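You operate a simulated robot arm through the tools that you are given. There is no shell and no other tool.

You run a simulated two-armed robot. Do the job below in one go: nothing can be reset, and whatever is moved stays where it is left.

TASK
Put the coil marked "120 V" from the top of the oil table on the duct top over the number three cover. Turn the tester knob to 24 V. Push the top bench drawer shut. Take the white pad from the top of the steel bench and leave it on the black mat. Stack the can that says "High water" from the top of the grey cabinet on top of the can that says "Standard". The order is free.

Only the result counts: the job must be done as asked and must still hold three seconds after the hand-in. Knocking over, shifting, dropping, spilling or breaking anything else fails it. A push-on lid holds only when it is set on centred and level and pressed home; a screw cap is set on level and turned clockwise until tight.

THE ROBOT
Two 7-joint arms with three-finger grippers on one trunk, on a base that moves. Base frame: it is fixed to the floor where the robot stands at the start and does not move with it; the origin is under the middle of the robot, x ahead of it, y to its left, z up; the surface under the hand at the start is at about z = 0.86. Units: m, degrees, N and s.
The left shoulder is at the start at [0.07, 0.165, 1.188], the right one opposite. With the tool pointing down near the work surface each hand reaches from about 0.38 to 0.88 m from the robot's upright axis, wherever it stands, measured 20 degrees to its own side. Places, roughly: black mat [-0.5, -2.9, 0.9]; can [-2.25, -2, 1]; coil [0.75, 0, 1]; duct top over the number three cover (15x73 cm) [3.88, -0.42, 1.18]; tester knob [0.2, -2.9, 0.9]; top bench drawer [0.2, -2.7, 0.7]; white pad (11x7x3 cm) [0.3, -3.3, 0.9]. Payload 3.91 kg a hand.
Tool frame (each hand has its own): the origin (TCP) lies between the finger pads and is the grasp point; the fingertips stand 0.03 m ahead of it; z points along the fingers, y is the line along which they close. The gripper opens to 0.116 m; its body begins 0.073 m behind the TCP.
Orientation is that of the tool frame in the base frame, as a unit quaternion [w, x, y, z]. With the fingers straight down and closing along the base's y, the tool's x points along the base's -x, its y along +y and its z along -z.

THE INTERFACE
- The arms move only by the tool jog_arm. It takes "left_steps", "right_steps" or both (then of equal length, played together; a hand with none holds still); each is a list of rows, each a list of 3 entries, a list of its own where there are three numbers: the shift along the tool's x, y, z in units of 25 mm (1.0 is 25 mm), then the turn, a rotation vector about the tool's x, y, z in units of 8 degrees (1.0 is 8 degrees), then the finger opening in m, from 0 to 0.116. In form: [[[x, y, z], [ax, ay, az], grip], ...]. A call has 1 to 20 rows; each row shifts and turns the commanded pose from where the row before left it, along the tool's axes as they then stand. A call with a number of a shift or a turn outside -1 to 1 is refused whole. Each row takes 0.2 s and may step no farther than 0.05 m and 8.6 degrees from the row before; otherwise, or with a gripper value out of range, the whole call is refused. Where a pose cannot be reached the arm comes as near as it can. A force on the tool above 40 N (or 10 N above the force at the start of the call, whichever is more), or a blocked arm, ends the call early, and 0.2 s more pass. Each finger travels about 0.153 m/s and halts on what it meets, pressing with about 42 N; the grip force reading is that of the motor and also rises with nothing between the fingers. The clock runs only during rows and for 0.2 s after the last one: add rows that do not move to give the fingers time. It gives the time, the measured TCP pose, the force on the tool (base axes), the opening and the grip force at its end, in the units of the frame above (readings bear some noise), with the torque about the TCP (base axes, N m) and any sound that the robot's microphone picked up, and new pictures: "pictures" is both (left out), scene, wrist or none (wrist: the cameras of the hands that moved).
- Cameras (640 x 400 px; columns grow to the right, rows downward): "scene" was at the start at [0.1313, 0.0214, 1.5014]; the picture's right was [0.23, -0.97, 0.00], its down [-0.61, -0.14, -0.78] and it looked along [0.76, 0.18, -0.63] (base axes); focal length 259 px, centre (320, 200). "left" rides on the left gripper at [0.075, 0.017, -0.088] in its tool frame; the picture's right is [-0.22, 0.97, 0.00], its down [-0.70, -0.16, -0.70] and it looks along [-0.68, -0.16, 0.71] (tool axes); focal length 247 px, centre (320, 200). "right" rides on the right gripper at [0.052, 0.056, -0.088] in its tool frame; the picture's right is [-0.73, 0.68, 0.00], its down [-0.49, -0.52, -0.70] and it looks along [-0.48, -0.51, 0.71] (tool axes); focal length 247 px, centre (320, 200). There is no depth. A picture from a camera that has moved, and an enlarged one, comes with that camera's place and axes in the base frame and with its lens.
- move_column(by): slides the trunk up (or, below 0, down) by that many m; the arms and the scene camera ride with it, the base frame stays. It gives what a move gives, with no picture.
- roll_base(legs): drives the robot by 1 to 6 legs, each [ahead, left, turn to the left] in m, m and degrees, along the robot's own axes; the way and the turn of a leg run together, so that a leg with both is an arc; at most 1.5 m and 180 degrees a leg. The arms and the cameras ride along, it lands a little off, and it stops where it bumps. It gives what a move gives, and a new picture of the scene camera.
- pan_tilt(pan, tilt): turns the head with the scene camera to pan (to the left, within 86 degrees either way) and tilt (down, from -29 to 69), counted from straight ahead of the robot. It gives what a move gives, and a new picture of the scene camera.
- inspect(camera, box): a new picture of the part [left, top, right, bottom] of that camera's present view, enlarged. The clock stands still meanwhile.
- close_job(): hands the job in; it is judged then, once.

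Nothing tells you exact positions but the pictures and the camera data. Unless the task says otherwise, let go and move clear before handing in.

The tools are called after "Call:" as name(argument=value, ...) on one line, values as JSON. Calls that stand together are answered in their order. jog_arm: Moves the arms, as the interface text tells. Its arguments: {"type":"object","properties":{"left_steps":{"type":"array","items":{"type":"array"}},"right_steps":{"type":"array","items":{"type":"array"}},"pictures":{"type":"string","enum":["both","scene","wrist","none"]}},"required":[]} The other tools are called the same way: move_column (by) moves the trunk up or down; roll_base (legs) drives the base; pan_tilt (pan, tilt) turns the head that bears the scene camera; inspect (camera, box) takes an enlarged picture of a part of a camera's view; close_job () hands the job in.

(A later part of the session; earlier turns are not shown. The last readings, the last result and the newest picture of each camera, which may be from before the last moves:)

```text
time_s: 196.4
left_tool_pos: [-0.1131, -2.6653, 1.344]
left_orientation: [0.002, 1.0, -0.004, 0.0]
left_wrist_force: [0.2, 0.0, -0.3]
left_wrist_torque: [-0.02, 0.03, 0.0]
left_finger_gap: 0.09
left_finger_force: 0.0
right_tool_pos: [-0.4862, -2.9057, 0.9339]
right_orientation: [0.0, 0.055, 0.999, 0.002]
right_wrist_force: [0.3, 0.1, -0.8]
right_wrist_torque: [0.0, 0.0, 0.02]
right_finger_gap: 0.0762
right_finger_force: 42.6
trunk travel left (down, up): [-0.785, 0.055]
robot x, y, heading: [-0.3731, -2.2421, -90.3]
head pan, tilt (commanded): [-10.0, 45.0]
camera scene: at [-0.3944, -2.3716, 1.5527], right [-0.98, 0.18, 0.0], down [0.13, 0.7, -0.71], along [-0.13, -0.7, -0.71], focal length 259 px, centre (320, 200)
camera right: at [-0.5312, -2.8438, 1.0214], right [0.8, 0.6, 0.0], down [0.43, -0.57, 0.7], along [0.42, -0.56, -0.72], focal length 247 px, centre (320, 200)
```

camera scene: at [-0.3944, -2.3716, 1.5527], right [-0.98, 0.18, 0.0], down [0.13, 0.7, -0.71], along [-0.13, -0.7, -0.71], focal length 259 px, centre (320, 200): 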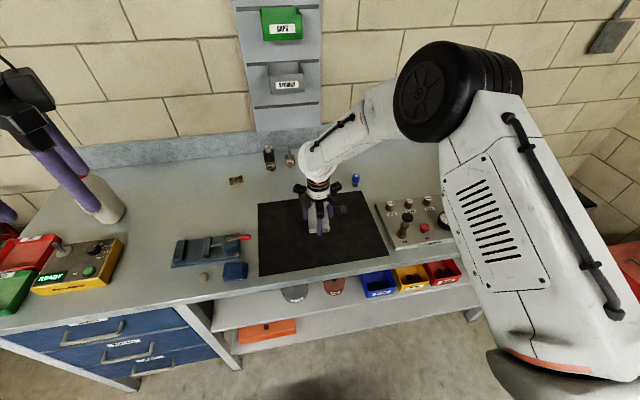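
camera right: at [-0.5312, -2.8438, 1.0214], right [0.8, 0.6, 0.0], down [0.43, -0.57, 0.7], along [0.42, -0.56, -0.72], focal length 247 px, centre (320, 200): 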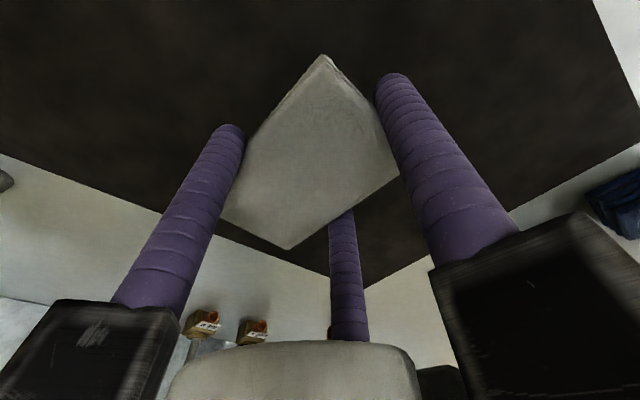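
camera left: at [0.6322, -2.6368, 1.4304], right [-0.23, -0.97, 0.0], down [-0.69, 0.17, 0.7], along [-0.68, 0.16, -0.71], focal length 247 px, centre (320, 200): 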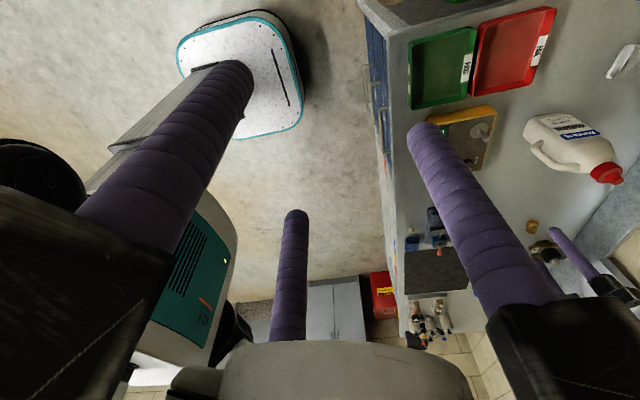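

Call:
jog_arm(right_steps=[[[0, 0, 0.4], [0, 0, 0], 0.03], [[0, 0, 0.4], [0, 0, 0], 0.03], [[0, 0, 0.3], [0, 0, 0], 0.03], [[0, 0, 0], [0, 0, 0], 0.03]], pictures="none")

Call:
jog_arm(right_steps=[[[0, 0, 0.15], [0, 0, 0], 0.03], [[0, 0, 0], [0, 0, 0], 0.03]], pictures="none")

Call:
jog_arm(right_steps=[[[0, 0, 0.12], [0, 0, 0], 0.03], [[0, 0, 0], [0, 0, 0], 0.03]], pictures="none")

```text
time_s: 197.4
left_tool_pos: [-0.1123, -2.6659, 1.3435]
left_orientation: [0.003, 1.0, -0.004, 0.0]
left_wrist_force: [0.0, 0.6, 0.0]
left_wrist_torque: [0.0, 0.01, -0.01]
left_finger_gap: 0.0899
left_finger_force: 0.1
right_tool_pos: [-0.4859, -2.9057, 0.9058]
right_orientation: [0.0, 0.053, 0.999, 0.002]
right_wrist_force: [0.8, 0.2, 0.1]
right_wrist_torque: [-0.01, -0.02, -0.03]
right_finger_gap: 0.0766
right_finger_force: 42.5
trunk travel left (down, up): [-0.785, 0.055]
robot x, y, heading: [-0.3763, -2.244, -90.6]
head pan, tilt (commanded): [-10.0, 45.0]
```

```text
time_s: 198.0
left_tool_pos: [-0.1129, -2.6667, 1.344]
left_orientation: [0.002, 1.0, -0.005, 0.0]
left_wrist_force: [0.1, -0.4, -0.1]
left_wrist_torque: [0.01, 0.0, -0.04]
left_finger_gap: 0.0901
left_finger_force: 0.0
right_tool_pos: [-0.4864, -2.9064, 0.9026]
right_orientation: [0.0, 0.054, 0.999, 0.002]
right_wrist_force: [0.5, 0.3, 0.4]
right_wrist_torque: [0.02, -0.02, -0.02]
right_finger_gap: 0.0761
right_finger_force: 41.9
trunk travel left (down, up): [-0.785, 0.055]
robot x, y, heading: [-0.376, -2.247, -90.4]
head pan, tilt (commanded): [-10.0, 45.0]
```

```text
time_s: 198.6
left_tool_pos: [-0.112, -2.6658, 1.344]
left_orientation: [0.001, 1.0, -0.005, 0.0]
left_wrist_force: [-0.5, 0.0, 0.3]
left_wrist_torque: [0.02, -0.01, -0.02]
left_finger_gap: 0.0899
left_finger_force: 0.2
right_tool_pos: [-0.4853, -2.9075, 0.8995]
right_orientation: [0.001, 0.054, 0.999, 0.001]
right_wrist_force: [0.2, 1.2, -0.3]
right_wrist_torque: [-0.03, 0.01, -0.02]
right_finger_gap: 0.0761
right_finger_force: 42.0
trunk travel left (down, up): [-0.785, 0.055]
robot x, y, heading: [-0.3811, -2.2425, -90.4]
head pan, tilt (commanded): [-10.0, 45.0]
```

Call:
jog_arm(right_steps=[[[0, 0, 0.1], [0, 0, 0], 0.03], [[0, 0, 0], [0, 0, 0], 0.03]], pictures="none")

Call:
jog_arm(right_steps=[[[0, 0, 0.1], [0, 0, 0], 0.03], [[0, 0, 0], [0, 0, 0], 0.03]], pictures="wrist")

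```text
time_s: 199.2
left_tool_pos: [-0.1132, -2.6661, 1.3425]
left_orientation: [0.001, 1.0, -0.004, 0.0]
left_wrist_force: [-0.1, -1.0, 0.5]
left_wrist_torque: [-0.01, -0.01, 0.01]
left_finger_gap: 0.0901
left_finger_force: 0.1
right_tool_pos: [-0.485, -2.9064, 0.8965]
right_orientation: [0.0, 0.053, 0.999, 0.001]
right_wrist_force: [-0.7, 0.4, -0.4]
right_wrist_torque: [-0.01, 0.0, 0.0]
right_finger_gap: 0.0765
right_finger_force: 42.1
trunk travel left (down, up): [-0.785, 0.055]
robot x, y, heading: [-0.3767, -2.2422, -90.3]
head pan, tilt (commanded): [-10.0, 45.0]
```

```text
time_s: 199.8
left_tool_pos: [-0.112, -2.665, 1.3453]
left_orientation: [0.002, 1.0, -0.004, 0.0]
left_wrist_force: [-0.7, 0.2, -1.1]
left_wrist_torque: [0.0, -0.01, -0.02]
left_finger_gap: 0.0901
left_finger_force: 0.0
right_tool_pos: [-0.4867, -2.9057, 0.8969]
right_orientation: [0.0, 0.054, 0.999, 0.0]
right_wrist_force: [-2.1, -1.5, 13.5]
right_wrist_torque: [0.03, 0.05, -0.03]
right_finger_gap: 0.0765
right_finger_force: 42.1
trunk travel left (down, up): [-0.785, 0.055]
robot x, y, heading: [-0.377, -2.2412, -90.6]
head pan, tilt (commanded): [-10.0, 45.0]
camera right: at [-0.5313, -2.8443, 0.9849], right [0.8, 0.6, 0.0], down [0.43, -0.57, 0.7], along [0.42, -0.56, -0.71], focal length 247 px, centre (320, 200)
```

right: 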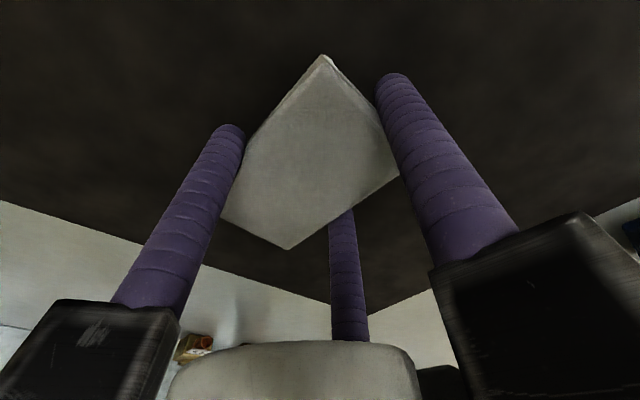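

Contact with the mat shows at 13.5 N. I release the pad gently and lift the hand straight up.

Call:
jog_arm(right_steps=[[[0, 0, 0], [0, 0, 0], 0.08], [[0, 0, 0], [0, 0, 0], 0.095], [[0, 0, 0], [0, 0, 0], 0.116], [[0, 0, 0], [0, 0, 0], 0.116], [[0, 0, -0.4], [0, 0, 0], 0.116], [[0, 0, -0.8], [0, 0, 0], 0.116], [[0, 0, -1], [0, 0, 0], 0.116], [[0, 0, -1], [0, 0, 0], 0.116], [[0, 0, -1], [0, 0, 0], 0.116], [[0, 0, -1], [0, 0, 0], 0.116], [[0, 0, -1], [0, 0, 0], 0.116], [[0, 0, -1], [0, 0, 0], 0.116], [[0, 0, -1], [0, 0, 0], 0.116], [[0, 0, -1], [0, 0, 0], 0.116], [[0, 0, -1], [0, 0, 0], 0.116], [[0, 0, -1], [0, 0, 0], 0.116], [[0, 0, 0], [0, 0, 0], 0.09]], pictures="both")

```text
time_s: 203.4
left_tool_pos: [-0.1133, -2.6666, 1.3438]
left_orientation: [0.002, 1.0, -0.004, -0.001]
left_wrist_force: [-0.3, -0.3, -0.4]
left_wrist_torque: [-0.01, -0.01, 0.0]
left_finger_gap: 0.0897
left_finger_force: 0.0
right_tool_pos: [-0.4841, -2.9074, 1.1727]
right_orientation: [0.0, 0.053, 0.999, 0.002]
right_wrist_force: [-0.7, -0.3, 0.5]
right_wrist_torque: [0.0, -0.02, 0.01]
right_finger_gap: 0.0901
right_finger_force: 0.0
trunk travel left (down, up): [-0.785, 0.055]
robot x, y, heading: [-0.3734, -2.2435, -90.3]
head pan, tilt (commanded): [-10.0, 45.0]
camera scene: at [-0.3944, -2.3723, 1.5526], right [-0.98, 0.18, 0.0], down [0.13, 0.7, -0.71], along [-0.13, -0.69, -0.71], focal length 259 px, centre (320, 200)
camera right: at [-0.5297, -2.8464, 1.2609], right [0.8, 0.6, 0.0], down [0.43, -0.57, 0.7], along [0.42, -0.56, -0.72], focal length 247 px, centre (320, 200)
```

scene: 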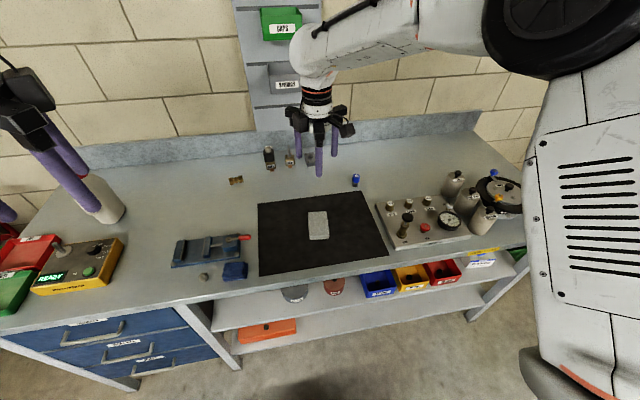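
right: 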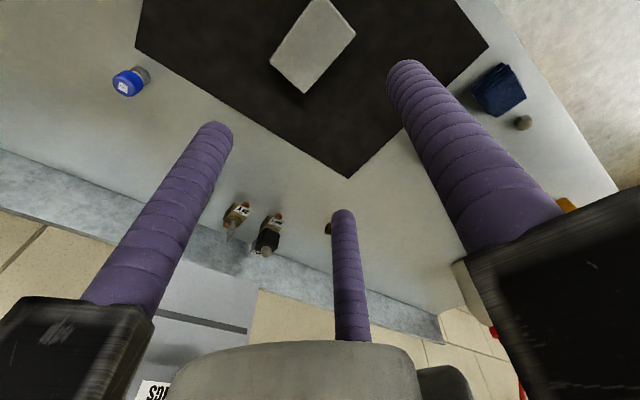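

The pad lies in the middle of the black mat. Next, the cans on the grey cabinet: I back away from the bench, turn right and look.

Call:
roll_base(legs=[[-0.5, 0, 0], [0, 0, -45], [0, 0, -45]])

Call:
pan_tilt(pan=10, tilt=20)

```text
time_s: 210.6
left_tool_pos: [-0.7952, -1.987, 1.3444]
left_orientation: [-0.002, -0.704, 0.711, 0.001]
left_wrist_force: [0.2, -0.8, 0.4]
left_wrist_torque: [0.0, -0.01, -0.02]
left_finger_gap: 0.0897
left_finger_force: 0.0
right_tool_pos: [-1.036, -1.6153, 1.1726]
right_orientation: [0.0, 0.744, 0.668, 0.003]
right_wrist_force: [0.2, 0.2, 0.3]
right_wrist_torque: [-0.01, 0.0, 0.01]
right_finger_gap: 0.0899
right_finger_force: 0.0
trunk travel left (down, up): [-0.785, 0.055]
robot x, y, heading: [-0.369, -1.7228, 179.5]
head pan, tilt (commanded): [-10.0, 45.0]
camera scene: at [-0.5048, -1.7068, 1.5527], right [0.18, 0.98, 0.0], down [0.7, -0.13, -0.71], along [-0.69, 0.13, -0.71], focal length 259 px, centre (320, 200)
```

scene: 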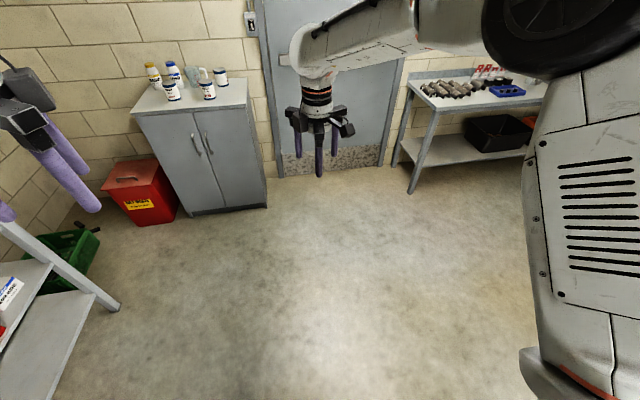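

```text
time_s: 211.5
left_tool_pos: [-0.7966, -1.9874, 1.3433]
left_orientation: [-0.001, -0.703, 0.711, 0.001]
left_wrist_force: [-0.6, -1.1, 0.1]
left_wrist_torque: [0.02, -0.03, -0.04]
left_finger_gap: 0.0903
left_finger_force: 0.0
right_tool_pos: [-1.0362, -1.6152, 1.1725]
right_orientation: [0.001, 0.744, 0.668, 0.002]
right_wrist_force: [0.5, -0.3, -0.1]
right_wrist_torque: [-0.02, -0.01, 0.01]
right_finger_gap: 0.0902
right_finger_force: 0.0
trunk travel left (down, up): [-0.785, 0.055]
robot x, y, heading: [-0.3735, -1.7232, 179.5]
head pan, tilt (commanded): [10.0, 20.0]
camera scene: at [-0.5168, -1.7366, 1.5913], right [-0.16, 0.99, 0.0], down [0.34, 0.06, -0.94], along [-0.93, -0.15, -0.34], focal length 259 px, centre (320, 200)
```

scene: 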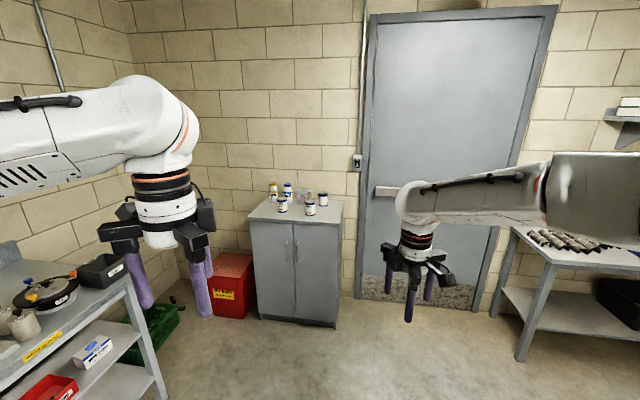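

Call:
inspect(camera="scene", box=[235, 165, 365, 245])

```text
4.92 times, centred on (300, 205) of scene
camera zoom: at [-0.5168, -1.7366, 1.5913], right [-0.16, 0.99, 0.0], down [0.34, 0.06, -0.94], along [-0.93, -0.15, -0.34], focal length 1276 px, centre (418, 175)
```

zoom: 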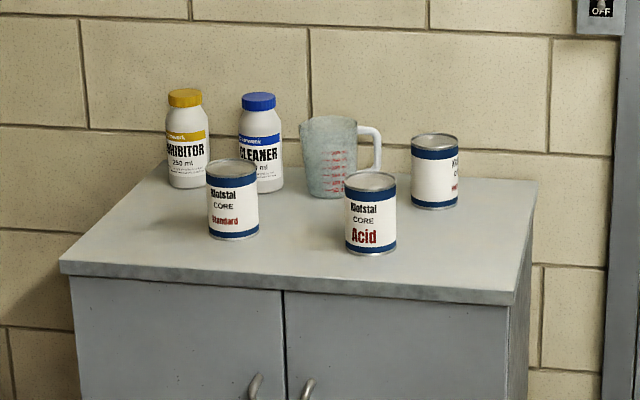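

I see cans "Standard" (left front), "Acid" (middle front) and a third one back right whose text is turned away. I tuck the right hand back, drive up to the cabinet and read the third can.

Call:
jog_arm(right_steps=[[[0.9, 0.9, -0.4], [0, 0, 0], 0.05], [[0.9, 0.9, -0.4], [0, 0, 0], 0.05], [[0.9, 0.9, -0.4], [0, 0, 0], 0.05], [[0.9, 0.9, -0.4], [0, 0, 0], 0.05], [[0.9, 0.9, -0.4], [0, 0, 0], 0.05], [[0.9, 0.9, -0.4], [0, 0, 0], 0.05], [[0.9, 0.9, -0.4], [0, 0, 0], 0.05], [[0.9, 0.9, -0.4], [0, 0, 0], 0.05], [[0.9, 0.9, -0.4], [0, 0, 0], 0.05], [[0.9, 0.9, -0.4], [0, 0, 0], 0.05], [[0, 0, 0], [0, 0, 0], 0.05]], pictures="none")

Call:
roll_base(legs=[[0.9, 0.2, 0.5]])

Call:
pan_tilt(pan=10, tilt=30)

```text
time_s: 213.9
left_tool_pos: [-0.7946, -1.9873, 1.3443]
left_orientation: [0.0, -0.703, 0.711, 0.001]
left_wrist_force: [-0.8, -0.3, -0.1]
left_wrist_torque: [0.03, 0.01, 0.0]
left_finger_gap: 0.0899
left_finger_force: 0.0
right_tool_pos: [-0.7865, -1.4196, 1.2725]
right_orientation: [0.001, 0.745, 0.667, 0.001]
right_wrist_force: [0.2, -0.5, 0.3]
right_wrist_torque: [0.01, -0.01, 0.0]
right_finger_gap: 0.05
right_finger_force: 0.0
trunk travel left (down, up): [-0.785, 0.055]
robot x, y, heading: [-0.3712, -1.7241, 179.4]
head pan, tilt (commanded): [10.0, 20.0]
```

```text
time_s: 218.7
left_tool_pos: [-1.6981, -2.1739, 1.3437]
left_orientation: [-0.001, -0.701, 0.713, 0.001]
left_wrist_force: [-0.5, -0.6, -0.3]
left_wrist_torque: [0.0, -0.02, 0.02]
left_finger_gap: 0.0901
left_finger_force: 0.1
right_tool_pos: [-1.6869, -1.6048, 1.2705]
right_orientation: [0.001, 0.747, 0.665, 0.001]
right_wrist_force: [-0.4, -0.2, -0.1]
right_wrist_torque: [-0.01, 0.0, 0.01]
right_finger_gap: 0.0502
right_finger_force: 0.0
trunk travel left (down, up): [-0.785, 0.055]
robot x, y, heading: [-1.2746, -1.9106, 179.2]
head pan, tilt (commanded): [10.0, 20.0]
camera scene: at [-1.4181, -1.9258, 1.5914], right [-0.16, 0.99, 0.0], down [0.34, 0.05, -0.94], along [-0.93, -0.15, -0.34], focal length 259 px, centre (320, 200)
```

scene: 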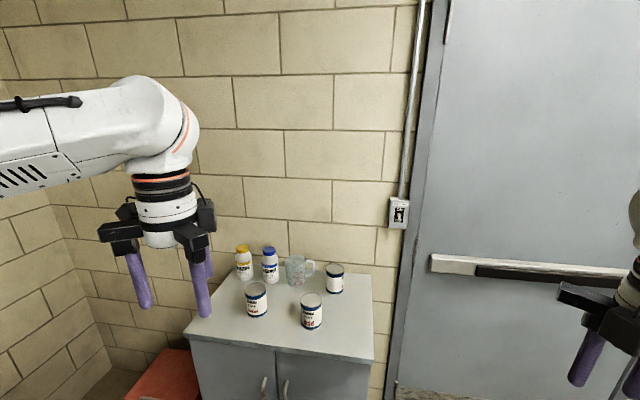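

```text
time_s: 219.4
left_tool_pos: [-1.6985, -2.175, 1.3438]
left_orientation: [-0.001, -0.701, 0.713, 0.001]
left_wrist_force: [0.6, -0.8, 0.3]
left_wrist_torque: [-0.03, -0.02, 0.01]
left_finger_gap: 0.09
left_finger_force: 0.0
right_tool_pos: [-1.6866, -1.6051, 1.2726]
right_orientation: [0.001, 0.746, 0.665, 0.001]
right_wrist_force: [-0.2, 0.5, -0.6]
right_wrist_torque: [0.03, -0.03, 0.01]
right_finger_gap: 0.0498
right_finger_force: 0.1
trunk travel left (down, up): [-0.785, 0.055]
robot x, y, heading: [-1.2748, -1.9133, 179.2]
head pan, tilt (commanded): [10.0, 30.0]
camera scene: at [-1.4165, -1.9256, 1.5753], right [-0.16, 0.99, 0.0], down [0.49, 0.08, -0.87], along [-0.86, -0.14, -0.5], focal length 259 px, centre (320, 200)
```

scene: 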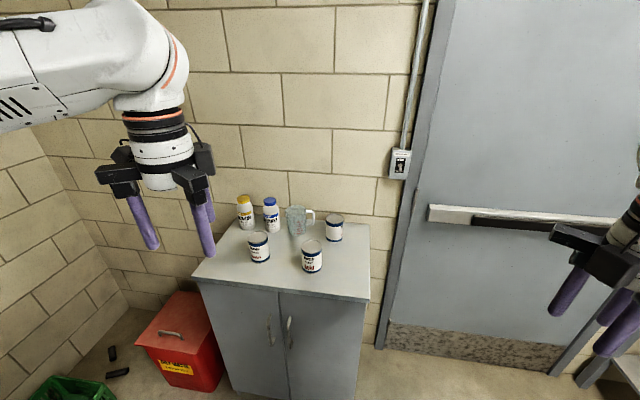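

Call:
inspect(camera="scene", box=[185, 185, 380, 305])

Call:
inspect(camera="right", box=[0, 0, 640, 400])

Call:
inspect(camera="left", box=[0, 0, 640, 400])

```text
3.28 times, centred on (282, 245) of scene
camera zoom: at [-1.4165, -1.9256, 1.5753], right [-0.16, 0.99, 0.0], down [0.49, 0.08, -0.87], along [-0.86, -0.14, -0.5], focal length 851 px, centre (443, 52)
```

zoom: 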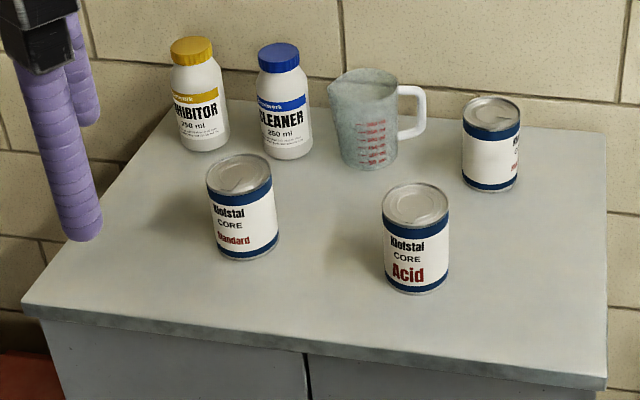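

```text
1.00 times, centred on (320, 200) of right (not enlarged: the box is as wide or as high as the picture)
camera zoom: at [-1.6251, -1.5594, 1.3597], right [0.59, -0.81, 0.0], down [-0.58, -0.42, 0.7], along [-0.56, -0.41, -0.72], focal length 247 px, centre (320, 200)
```

zoom: 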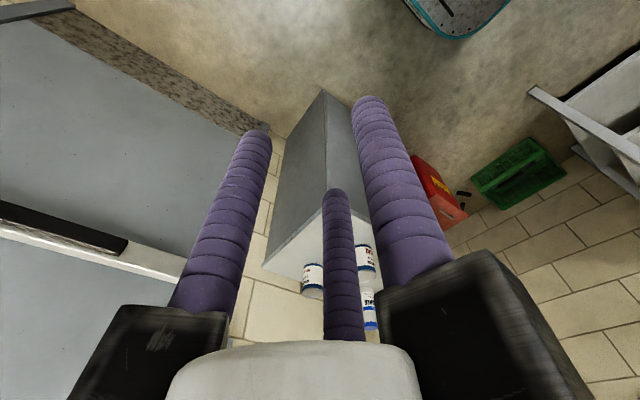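

```text
1.00 times, centred on (320, 200) of left (not enlarged: the box is as wide or as high as the picture)
camera zoom: at [-1.7171, -2.2482, 1.4311], right [-0.97, 0.24, 0.0], down [0.17, 0.69, 0.7], along [0.17, 0.68, -0.71], focal length 247 px, centre (320, 200)
```

zoom: 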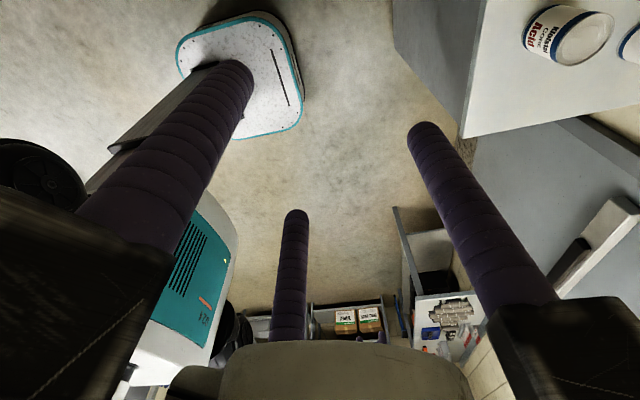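

Call:
inspect(camera="right", box=[290, 230, 390, 340])

Call:
inspect(camera="scene", box=[320, 205, 350, 250])

```text
3.64 times, centred on (340, 285) of right
camera zoom: at [-1.6251, -1.5594, 1.3597], right [0.59, -0.81, 0.0], down [-0.58, -0.42, 0.7], along [-0.56, -0.41, -0.72], focal length 898 px, centre (247, -109)
```

zoom: 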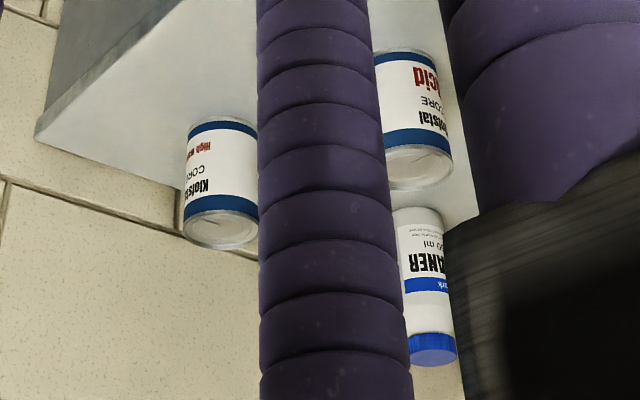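

```text
8.89 times, centred on (335, 228) of scene
camera zoom: at [-1.4165, -1.9256, 1.5753], right [-0.16, 0.99, 0.0], down [0.49, 0.08, -0.87], along [-0.86, -0.14, -0.5], focal length 2304 px, centre (187, -44)
```

zoom: 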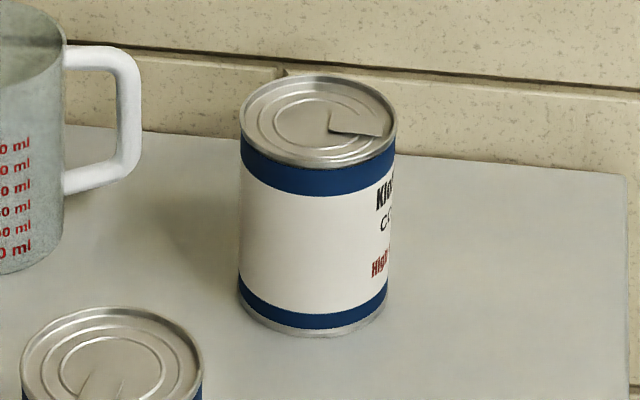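

The third can reads "High w…", so it's the one to move. It stands at about [−2.269, −2.004] (top z 0.997, ⌀ 7 cm), and "Standard" at about [−2.106, −2.264]. I roll closer and bring the left hand above the High water can.

Call:
roll_base(legs=[[0.24, 0, 0.6]])

Call:
jog_arm(left_steps=[[[-0.6, 1, 0], [0, 0, 0], 0.116], [[-0.6, 1, 0], [0, 0, 0], 0.116], [[-0.6, 1, 0], [0, 0, 0], 0.116], [[-0.6, 1, 0], [0, 0, 0], 0.116], [[-0.6, 1, 0], [0, 0, 0], 0.116], [[-0.6, 1, 0], [0, 0, 0], 0.116], [[-0.6, 1, 0], [0, 0, 0], 0.116], [[-0.6, 1, 0], [0, 0, 0], 0.116], [[-0.6, 1, 0], [0, 0, 0], 0.116], [[-0.6, 1, 0], [0, 0, 0], 0.116], [[-0.6, 0.8, 0], [0, 0, 0], 0.116], [[0, 0, 0.8], [0, 0, 0], 0.116], [[0, 0, 0.8], [0, 0, 0], 0.116], [[0, 0, 0.8], [0, 0, 0], 0.116], [[0, 0, 0.8], [0, 0, 0], 0.116], [[0, 0, 0], [0, 0, 0], 0.116]], pictures="both")

```text
time_s: 221.2
left_tool_pos: [-1.9308, -2.1745, 1.3449]
left_orientation: [-0.003, -0.704, 0.71, 0.001]
left_wrist_force: [0.7, 0.3, -0.1]
left_wrist_torque: [0.01, -0.02, 0.04]
left_finger_gap: 0.0898
left_finger_force: 0.0
right_tool_pos: [-1.924, -1.6052, 1.2723]
right_orientation: [0.001, 0.744, 0.669, 0.0]
right_wrist_force: [-0.3, 0.3, 0.8]
right_wrist_torque: [-0.01, 0.03, 0.0]
right_finger_gap: 0.0499
right_finger_force: 0.0
trunk travel left (down, up): [-0.785, 0.055]
robot x, y, heading: [-1.5111, -1.9096, 179.5]
head pan, tilt (commanded): [10.0, 30.0]
camera scene: at [-1.6503, -1.9238, 1.5755], right [-0.17, 0.99, 0.0], down [0.49, 0.08, -0.87], along [-0.85, -0.14, -0.5], focal length 259 px, centre (320, 200)
```

scene: 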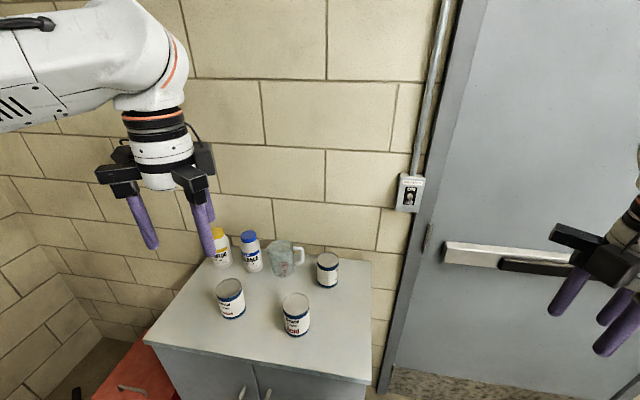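

```text
time_s: 224.6
left_tool_pos: [-2.2001, -2.0078, 1.2639]
left_orientation: [-0.002, -0.704, 0.71, 0.001]
left_wrist_force: [0.1, 0.1, 0.9]
left_wrist_torque: [-0.02, 0.02, 0.01]
left_finger_gap: 0.1159
left_finger_force: 0.1
right_tool_pos: [-1.9244, -1.6059, 1.2726]
right_orientation: [0.002, 0.744, 0.668, 0.001]
right_wrist_force: [-0.1, -0.5, -0.3]
right_wrist_torque: [0.02, 0.0, -0.02]
right_finger_gap: 0.0499
right_finger_force: 0.0
trunk travel left (down, up): [-0.785, 0.055]
robot x, y, heading: [-1.507, -1.9092, 179.5]
head pan, tilt (commanded): [10.0, 30.0]
camera scene: at [-1.6519, -1.9237, 1.5753], right [-0.17, 0.99, 0.0], down [0.49, 0.08, -0.87], along [-0.85, -0.14, -0.5], focal length 259 px, centre (320, 200)
camera left: at [-2.2182, -2.0818, 1.3514], right [-0.97, 0.23, 0.0], down [0.17, 0.69, 0.7], along [0.16, 0.68, -0.71], focal length 247 px, centre (320, 200)
```

scene: 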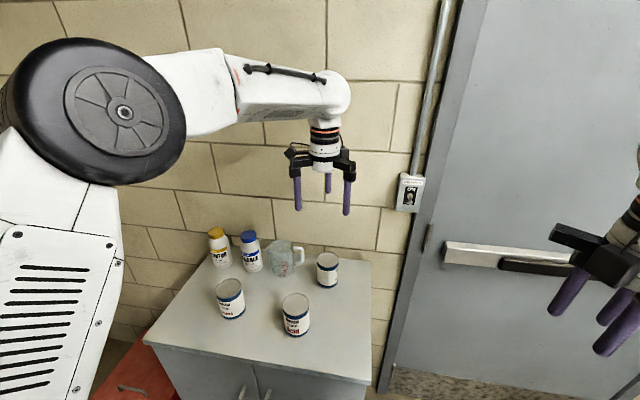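
left: 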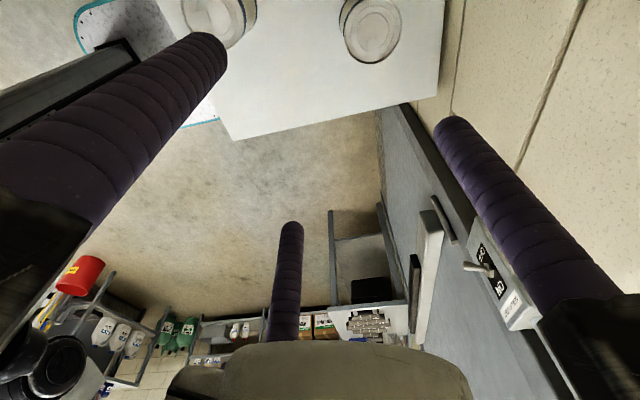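

The High water can is confirmed below the hand at about [−2.267, −2.006]. The wall is close behind it and the jug handle is beside it, so I turn the hand −45° and narrow the fingers before centring over it.

Call:
jog_arm(left_steps=[[[0, 0, 0], [0, 0, -1], 0.09], [[0, 0, 0], [0, 0, -1], 0.09], [[0, 0, 0], [0, 0, -1], 0.09], [[0, 0, 0], [0, 0, -1], 0.09], [[0, 0, 0], [0, 0, -1], 0.09], [[0, 0, 0], [0, 0, -0.62], 0.09], [[-0.64, 0.61, 0], [0, 0, 0], 0.09], [[-0.64, 0.61, 0], [0, 0, 0], 0.09], [[-0.64, 0.61, 0], [0, 0, 0], 0.09], [[0, 0, 0], [0, 0, 0], 0.09]], pictures="both")

```text
time_s: 226.8
left_tool_pos: [-2.2644, -2.0047, 1.2638]
left_orientation: [0.001, 0.922, -0.388, -0.002]
left_wrist_force: [-0.2, 0.3, -0.3]
left_wrist_torque: [0.03, 0.0, -0.03]
left_finger_gap: 0.09
left_finger_force: 0.1
right_tool_pos: [-1.9258, -1.6065, 1.272]
right_orientation: [0.001, 0.744, 0.668, 0.001]
right_wrist_force: [0.2, -0.3, 0.7]
right_wrist_torque: [-0.02, 0.03, 0.01]
right_finger_gap: 0.0502
right_finger_force: 0.2
trunk travel left (down, up): [-0.785, 0.055]
robot x, y, heading: [-1.5111, -1.912, 179.7]
head pan, tilt (commanded): [10.0, 30.0]
camera scene: at [-1.6514, -1.9237, 1.5754], right [-0.17, 0.99, 0.0], down [0.49, 0.08, -0.87], along [-0.85, -0.14, -0.5], focal length 259 px, centre (320, 200)
camera left: at [-2.2248, -2.0702, 1.3512], right [-0.85, -0.52, 0.0], down [-0.37, 0.61, 0.7], along [-0.37, 0.6, -0.71], focal length 247 px, centre (320, 200)
```

scene: 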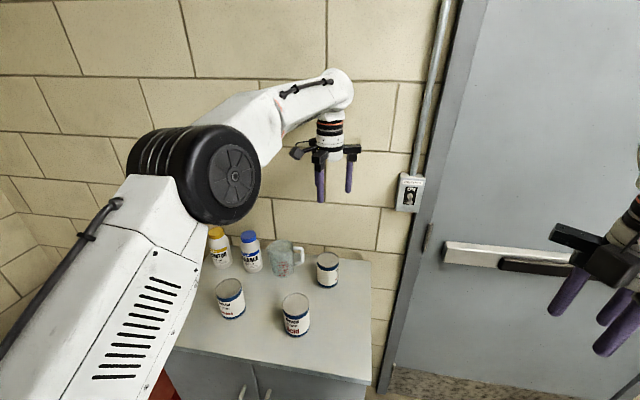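
left: 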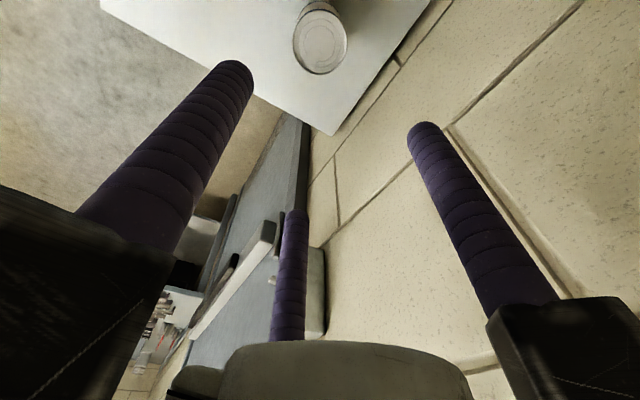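

Call:
inspect(camera="left", box=[260, 0, 380, 100])

Call:
inspect(camera="scene", box=[260, 230, 350, 300])

```text
4.00 times, centred on (320, 50) of left
camera zoom: at [-2.2248, -2.0702, 1.3512], right [-0.85, -0.52, 0.0], down [-0.37, 0.61, 0.7], along [-0.37, 0.6, -0.71], focal length 988 px, centre (320, 800)
```

zoom: 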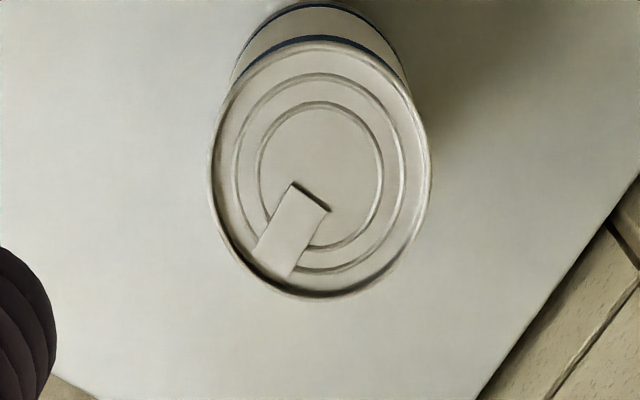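

```text
5.71 times, centred on (305, 265) of scene
camera zoom: at [-1.6514, -1.9237, 1.5754], right [-0.17, 0.99, 0.0], down [0.49, 0.08, -0.87], along [-0.85, -0.14, -0.5], focal length 1481 px, centre (406, -171)
```

zoom: 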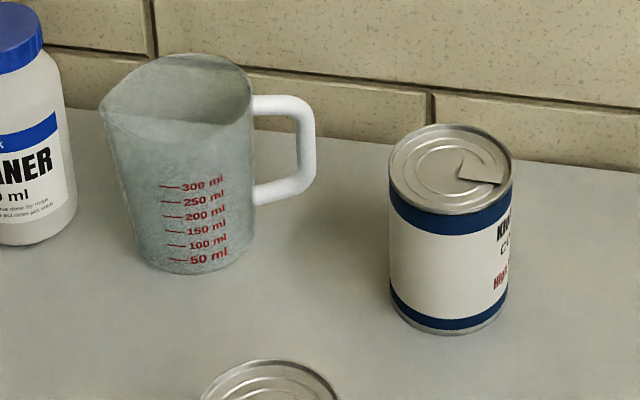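

The hand is within 2 mm of the can's axis. I descend most of the way and check clearance to the wall and jug.

Call:
jog_arm(left_steps=[[[0, 0, 1], [0, 0, 0], 0.09], [[0, 0, 1], [0, 0, 0], 0.09], [[0, 0, 1], [0, 0, 0], 0.09], [[0, 0, 1], [0, 0, 0], 0.09], [[0, 0, 1], [0, 0, 0], 0.09], [[0, 0, 1], [0, 0, 0], 0.09], [[0, 0, 1], [0, 0, 0], 0.09], [[0, 0, 1], [0, 0, 0], 0.09], [[0, 0, 0.5], [0, 0, 0], 0.09], [[0, 0, 0], [0, 0, 0], 0.09]], pictures="both")

Call:
inspect(camera="scene", box=[240, 190, 380, 300])

```text
time_s: 229.0
left_tool_pos: [-2.266, -2.0055, 1.0541]
left_orientation: [0.0, 0.922, -0.388, -0.002]
left_wrist_force: [0.5, 0.7, 0.0]
left_wrist_torque: [0.04, 0.02, -0.01]
left_finger_gap: 0.0902
left_finger_force: 0.1
right_tool_pos: [-1.9249, -1.6067, 1.2712]
right_orientation: [0.002, 0.743, 0.669, 0.002]
right_wrist_force: [0.8, 0.0, 0.5]
right_wrist_torque: [0.0, 0.0, 0.02]
right_finger_gap: 0.0499
right_finger_force: 0.1
trunk travel left (down, up): [-0.785, 0.055]
robot x, y, heading: [-1.5107, -1.9089, 179.4]
head pan, tilt (commanded): [10.0, 30.0]
camera scene: at [-1.6519, -1.9237, 1.5753], right [-0.17, 0.99, 0.0], down [0.49, 0.08, -0.87], along [-0.85, -0.14, -0.5], focal length 259 px, centre (320, 200)
camera left: at [-2.2264, -2.0705, 1.1402], right [-0.85, -0.52, 0.0], down [-0.37, 0.61, 0.7], along [-0.37, 0.6, -0.71], focal length 247 px, centre (320, 200)
```

scene: 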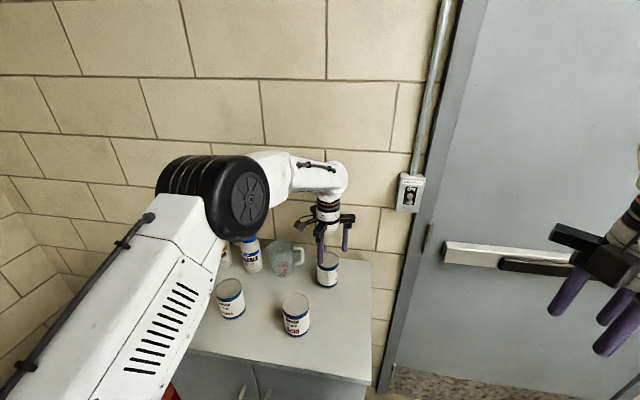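
left: 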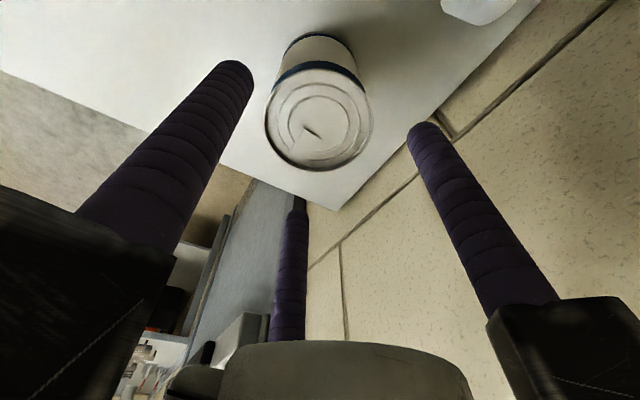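

```text
3.64 times, centred on (310, 245) of scene
camera zoom: at [-1.6519, -1.9237, 1.5753], right [-0.17, 0.99, 0.0], down [0.49, 0.08, -0.87], along [-0.85, -0.14, -0.5], focal length 943 px, centre (356, 36)
```

zoom: 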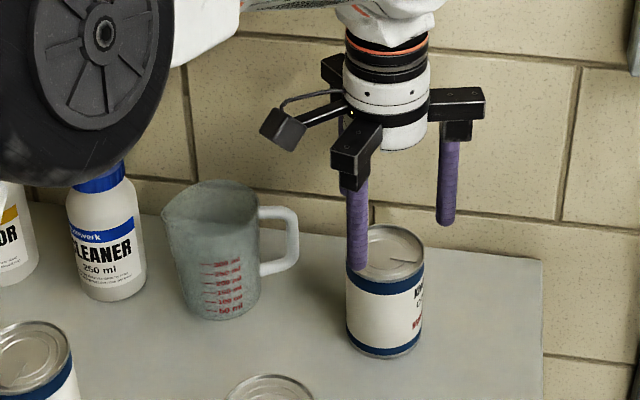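

Call:
jog_arm(left_steps=[[[0, 0, 0.8], [0, 0, 0], 0.09], [[0, 0, 0.8], [0, 0, 0], 0.09], [[0, 0, 0.8], [0, 0, 0], 0.09], [[0, 0, 0.7], [0, 0, 0], 0.09], [[0, 0, 0.4], [0, 0, 0], 0.09], [[0, 0, 0], [0, 0, 0], 0.09]], pictures="both")

Call:
inspect(camera="scene", box=[240, 190, 380, 300])

```text
time_s: 230.4
left_tool_pos: [-2.2675, -2.004, 0.9649]
left_orientation: [0.001, 0.922, -0.387, -0.002]
left_wrist_force: [-0.6, 0.6, -0.6]
left_wrist_torque: [0.04, -0.01, -0.02]
left_finger_gap: 0.0901
left_finger_force: 0.0
right_tool_pos: [-1.9252, -1.6059, 1.2704]
right_orientation: [0.001, 0.743, 0.669, 0.001]
right_wrist_force: [-0.3, 0.4, 0.6]
right_wrist_torque: [0.02, 0.02, 0.01]
right_finger_gap: 0.0503
right_finger_force: 0.1
trunk travel left (down, up): [-0.785, 0.055]
robot x, y, heading: [-1.5098, -1.9129, 179.5]
head pan, tilt (commanded): [10.0, 30.0]
camera scene: at [-1.6519, -1.9237, 1.5753], right [-0.17, 0.99, 0.0], down [0.49, 0.08, -0.87], along [-0.85, -0.14, -0.5], focal length 259 px, centre (320, 200)
camera left: at [-2.2265, -2.069, 1.0519], right [-0.85, -0.52, 0.0], down [-0.37, 0.61, 0.7], along [-0.37, 0.6, -0.71], focal length 247 px, centre (320, 200)
```

scene: 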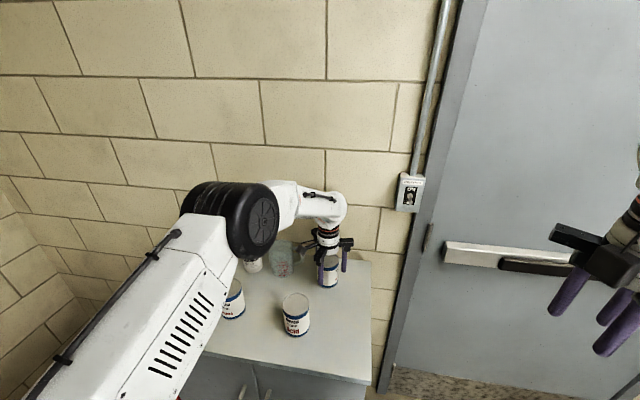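
left: 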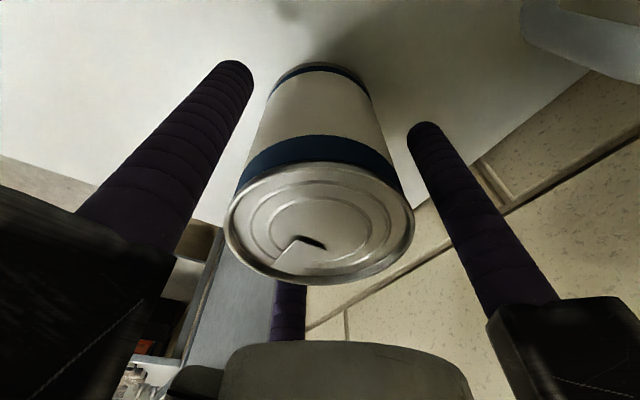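

```text
3.64 times, centred on (310, 245) of scene
camera zoom: at [-1.6519, -1.9237, 1.5753], right [-0.17, 0.99, 0.0], down [0.49, 0.08, -0.87], along [-0.85, -0.14, -0.5], focal length 943 px, centre (356, 36)
```

zoom: 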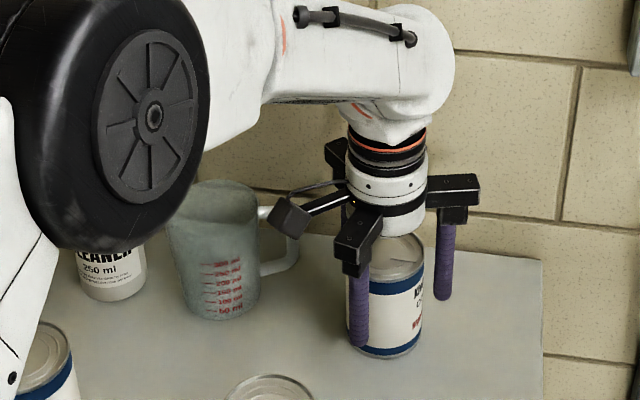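

The can is well centred between the fingers with no contacts. I close on it.

Call:
jog_arm(left_steps=[[[0, 0, 0], [0, 0, 0], 0.08], [[0, 0, 0], [0, 0, 0], 0.072], [[0, 0, 0], [0, 0, 0], 0.06], [[0, 0, 0], [0, 0, 0], 0.05], [[0, 0, 0], [0, 0, 0], 0.04], [[0, 0, 0], [0, 0, 0], 0.04]], pictures="wrist")

Call:
jog_arm(left_steps=[[[0, 0, -0.2], [0, 0, 0], 0.04], [[0, 0, -0.3], [0, 0, 0], 0.04], [[0, 0, -0.4], [0, 0, 0], 0.04], [[0, 0, -0.5], [0, 0, 0], 0.04], [[0, 0, -0.6], [0, 0, 0], 0.04], [[0, 0, 0], [0, 0, 0], 0.04]], pictures="both")

```text
time_s: 231.8
left_tool_pos: [-2.2678, -2.0036, 0.9656]
left_orientation: [0.0, 0.922, -0.388, -0.001]
left_wrist_force: [0.5, 1.3, 0.2]
left_wrist_torque: [-0.05, -0.13, 0.03]
left_finger_gap: 0.068
left_finger_force: 42.3
right_tool_pos: [-1.9253, -1.6058, 1.2708]
right_orientation: [0.001, 0.744, 0.668, 0.001]
right_wrist_force: [0.1, 0.7, 0.2]
right_wrist_torque: [-0.02, 0.04, 0.01]
right_finger_gap: 0.05
right_finger_force: 0.1
trunk travel left (down, up): [-0.785, 0.055]
robot x, y, heading: [-1.5103, -1.9092, 179.6]
head pan, tilt (commanded): [10.0, 30.0]
camera left: at [-2.2265, -2.0686, 1.052], right [-0.85, -0.52, 0.0], down [-0.37, 0.61, 0.7], along [-0.37, 0.6, -0.71], focal length 247 px, centre (320, 200)
```

left: 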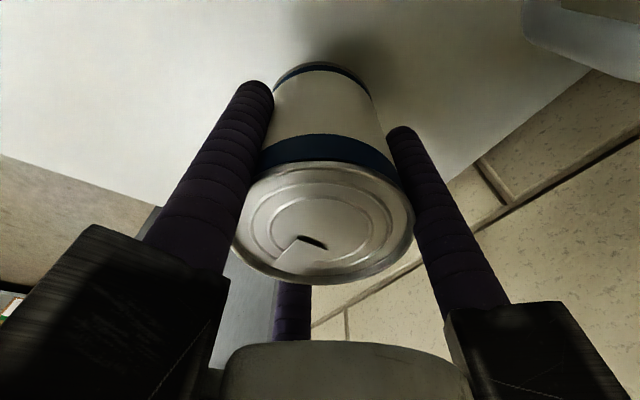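

```text
time_s: 233.2
left_tool_pos: [-2.2686, -2.004, 1.0128]
left_orientation: [0.0, 0.922, -0.388, -0.001]
left_wrist_force: [-0.3, 0.5, -4.2]
left_wrist_torque: [-0.04, 0.04, 0.03]
left_finger_gap: 0.068
left_finger_force: 41.7
right_tool_pos: [-1.9262, -1.6062, 1.2714]
right_orientation: [0.001, 0.744, 0.668, 0.001]
right_wrist_force: [0.1, -0.3, -0.2]
right_wrist_torque: [0.02, -0.03, 0.01]
right_finger_gap: 0.0499
right_finger_force: 0.1
trunk travel left (down, up): [-0.785, 0.055]
robot x, y, heading: [-1.508, -1.9124, 179.7]
head pan, tilt (commanded): [10.0, 30.0]
camera scene: at [-1.6532, -1.9239, 1.5752], right [-0.17, 0.99, 0.0], down [0.49, 0.08, -0.87], along [-0.85, -0.14, -0.5], focal length 259 px, centre (320, 200)
camera left: at [-2.2278, -2.0694, 1.0996], right [-0.85, -0.52, 0.0], down [-0.37, 0.61, 0.7], along [-0.37, 0.6, -0.71], focal length 247 px, centre (320, 200)
```

scene: 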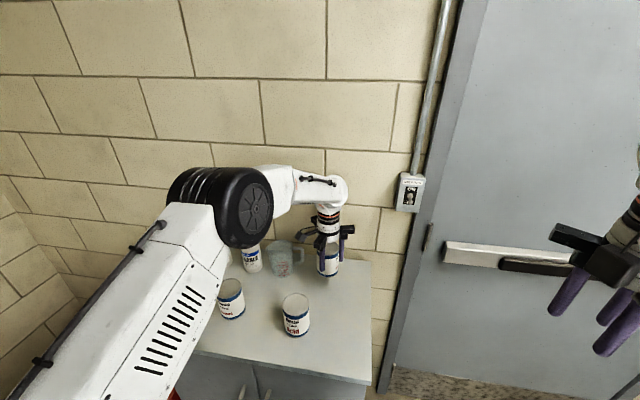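
left: 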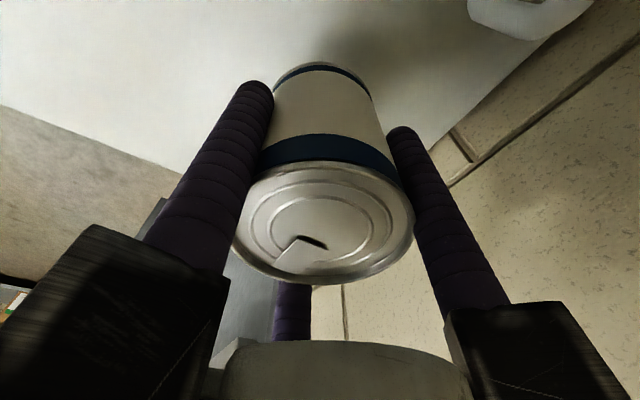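

The can lifts cleanly (about 4 N). While I raise it, I refine the position of the "Standard" can.

Call:
jog_arm(left_steps=[[[0, 0, -0.7], [0, 0, 0], 0.04], [[0, 0, -0.9], [0, 0, 0], 0.04], [[0, 0, -0.9], [0, 0, 0], 0.04], [[0, 0, -0.9], [0, 0, 0], 0.04], [[0, 0, -0.9], [0, 0, 0], 0.04], [[0, 0, -0.9], [0, 0, 0], 0.04], [[0, 0, -0.9], [0, 0, 0], 0.04], [[0, 0, -0.9], [0, 0, 0], 0.04], [[0, 0, -0.9], [0, 0, 0], 0.04], [[0, 0, 0], [0, 0, 0], 0.04]], pictures="scene")

Call:
inspect(camera="scene", box=[190, 250, 330, 350])

```text
time_s: 235.4
left_tool_pos: [-2.2707, -2.0058, 1.2139]
left_orientation: [0.001, 0.922, -0.388, -0.001]
left_wrist_force: [0.0, -0.2, -4.1]
left_wrist_torque: [0.01, -0.01, 0.03]
left_finger_gap: 0.0679
left_finger_force: 42.2
right_tool_pos: [-1.9257, -1.6063, 1.2711]
right_orientation: [0.001, 0.744, 0.668, 0.001]
right_wrist_force: [-0.1, -0.1, 0.4]
right_wrist_torque: [0.02, 0.06, 0.01]
right_finger_gap: 0.05
right_finger_force: 0.2
trunk travel left (down, up): [-0.785, 0.055]
robot x, y, heading: [-1.5098, -1.9082, 179.4]
head pan, tilt (commanded): [10.0, 30.0]
camera scene: at [-1.6531, -1.9238, 1.5752], right [-0.17, 0.99, 0.0], down [0.49, 0.08, -0.87], along [-0.85, -0.14, -0.5], focal length 259 px, centre (320, 200)
```

scene: 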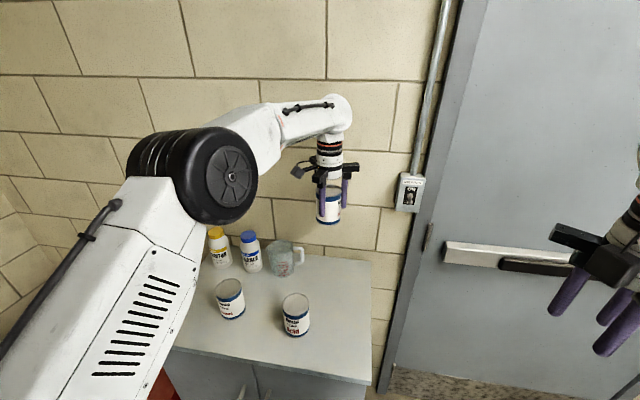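

```text
4.00 times, centred on (260, 300) of scene
camera zoom: at [-1.6531, -1.9238, 1.5752], right [-0.17, 0.99, 0.0], down [0.49, 0.08, -0.87], along [-0.85, -0.14, -0.5], focal length 1037 px, centre (560, -200)
```

zoom: 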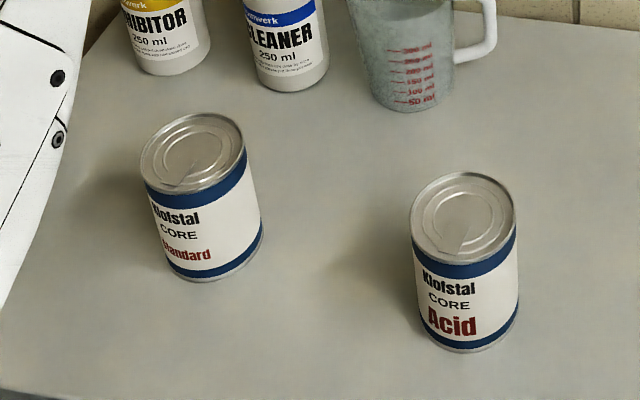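

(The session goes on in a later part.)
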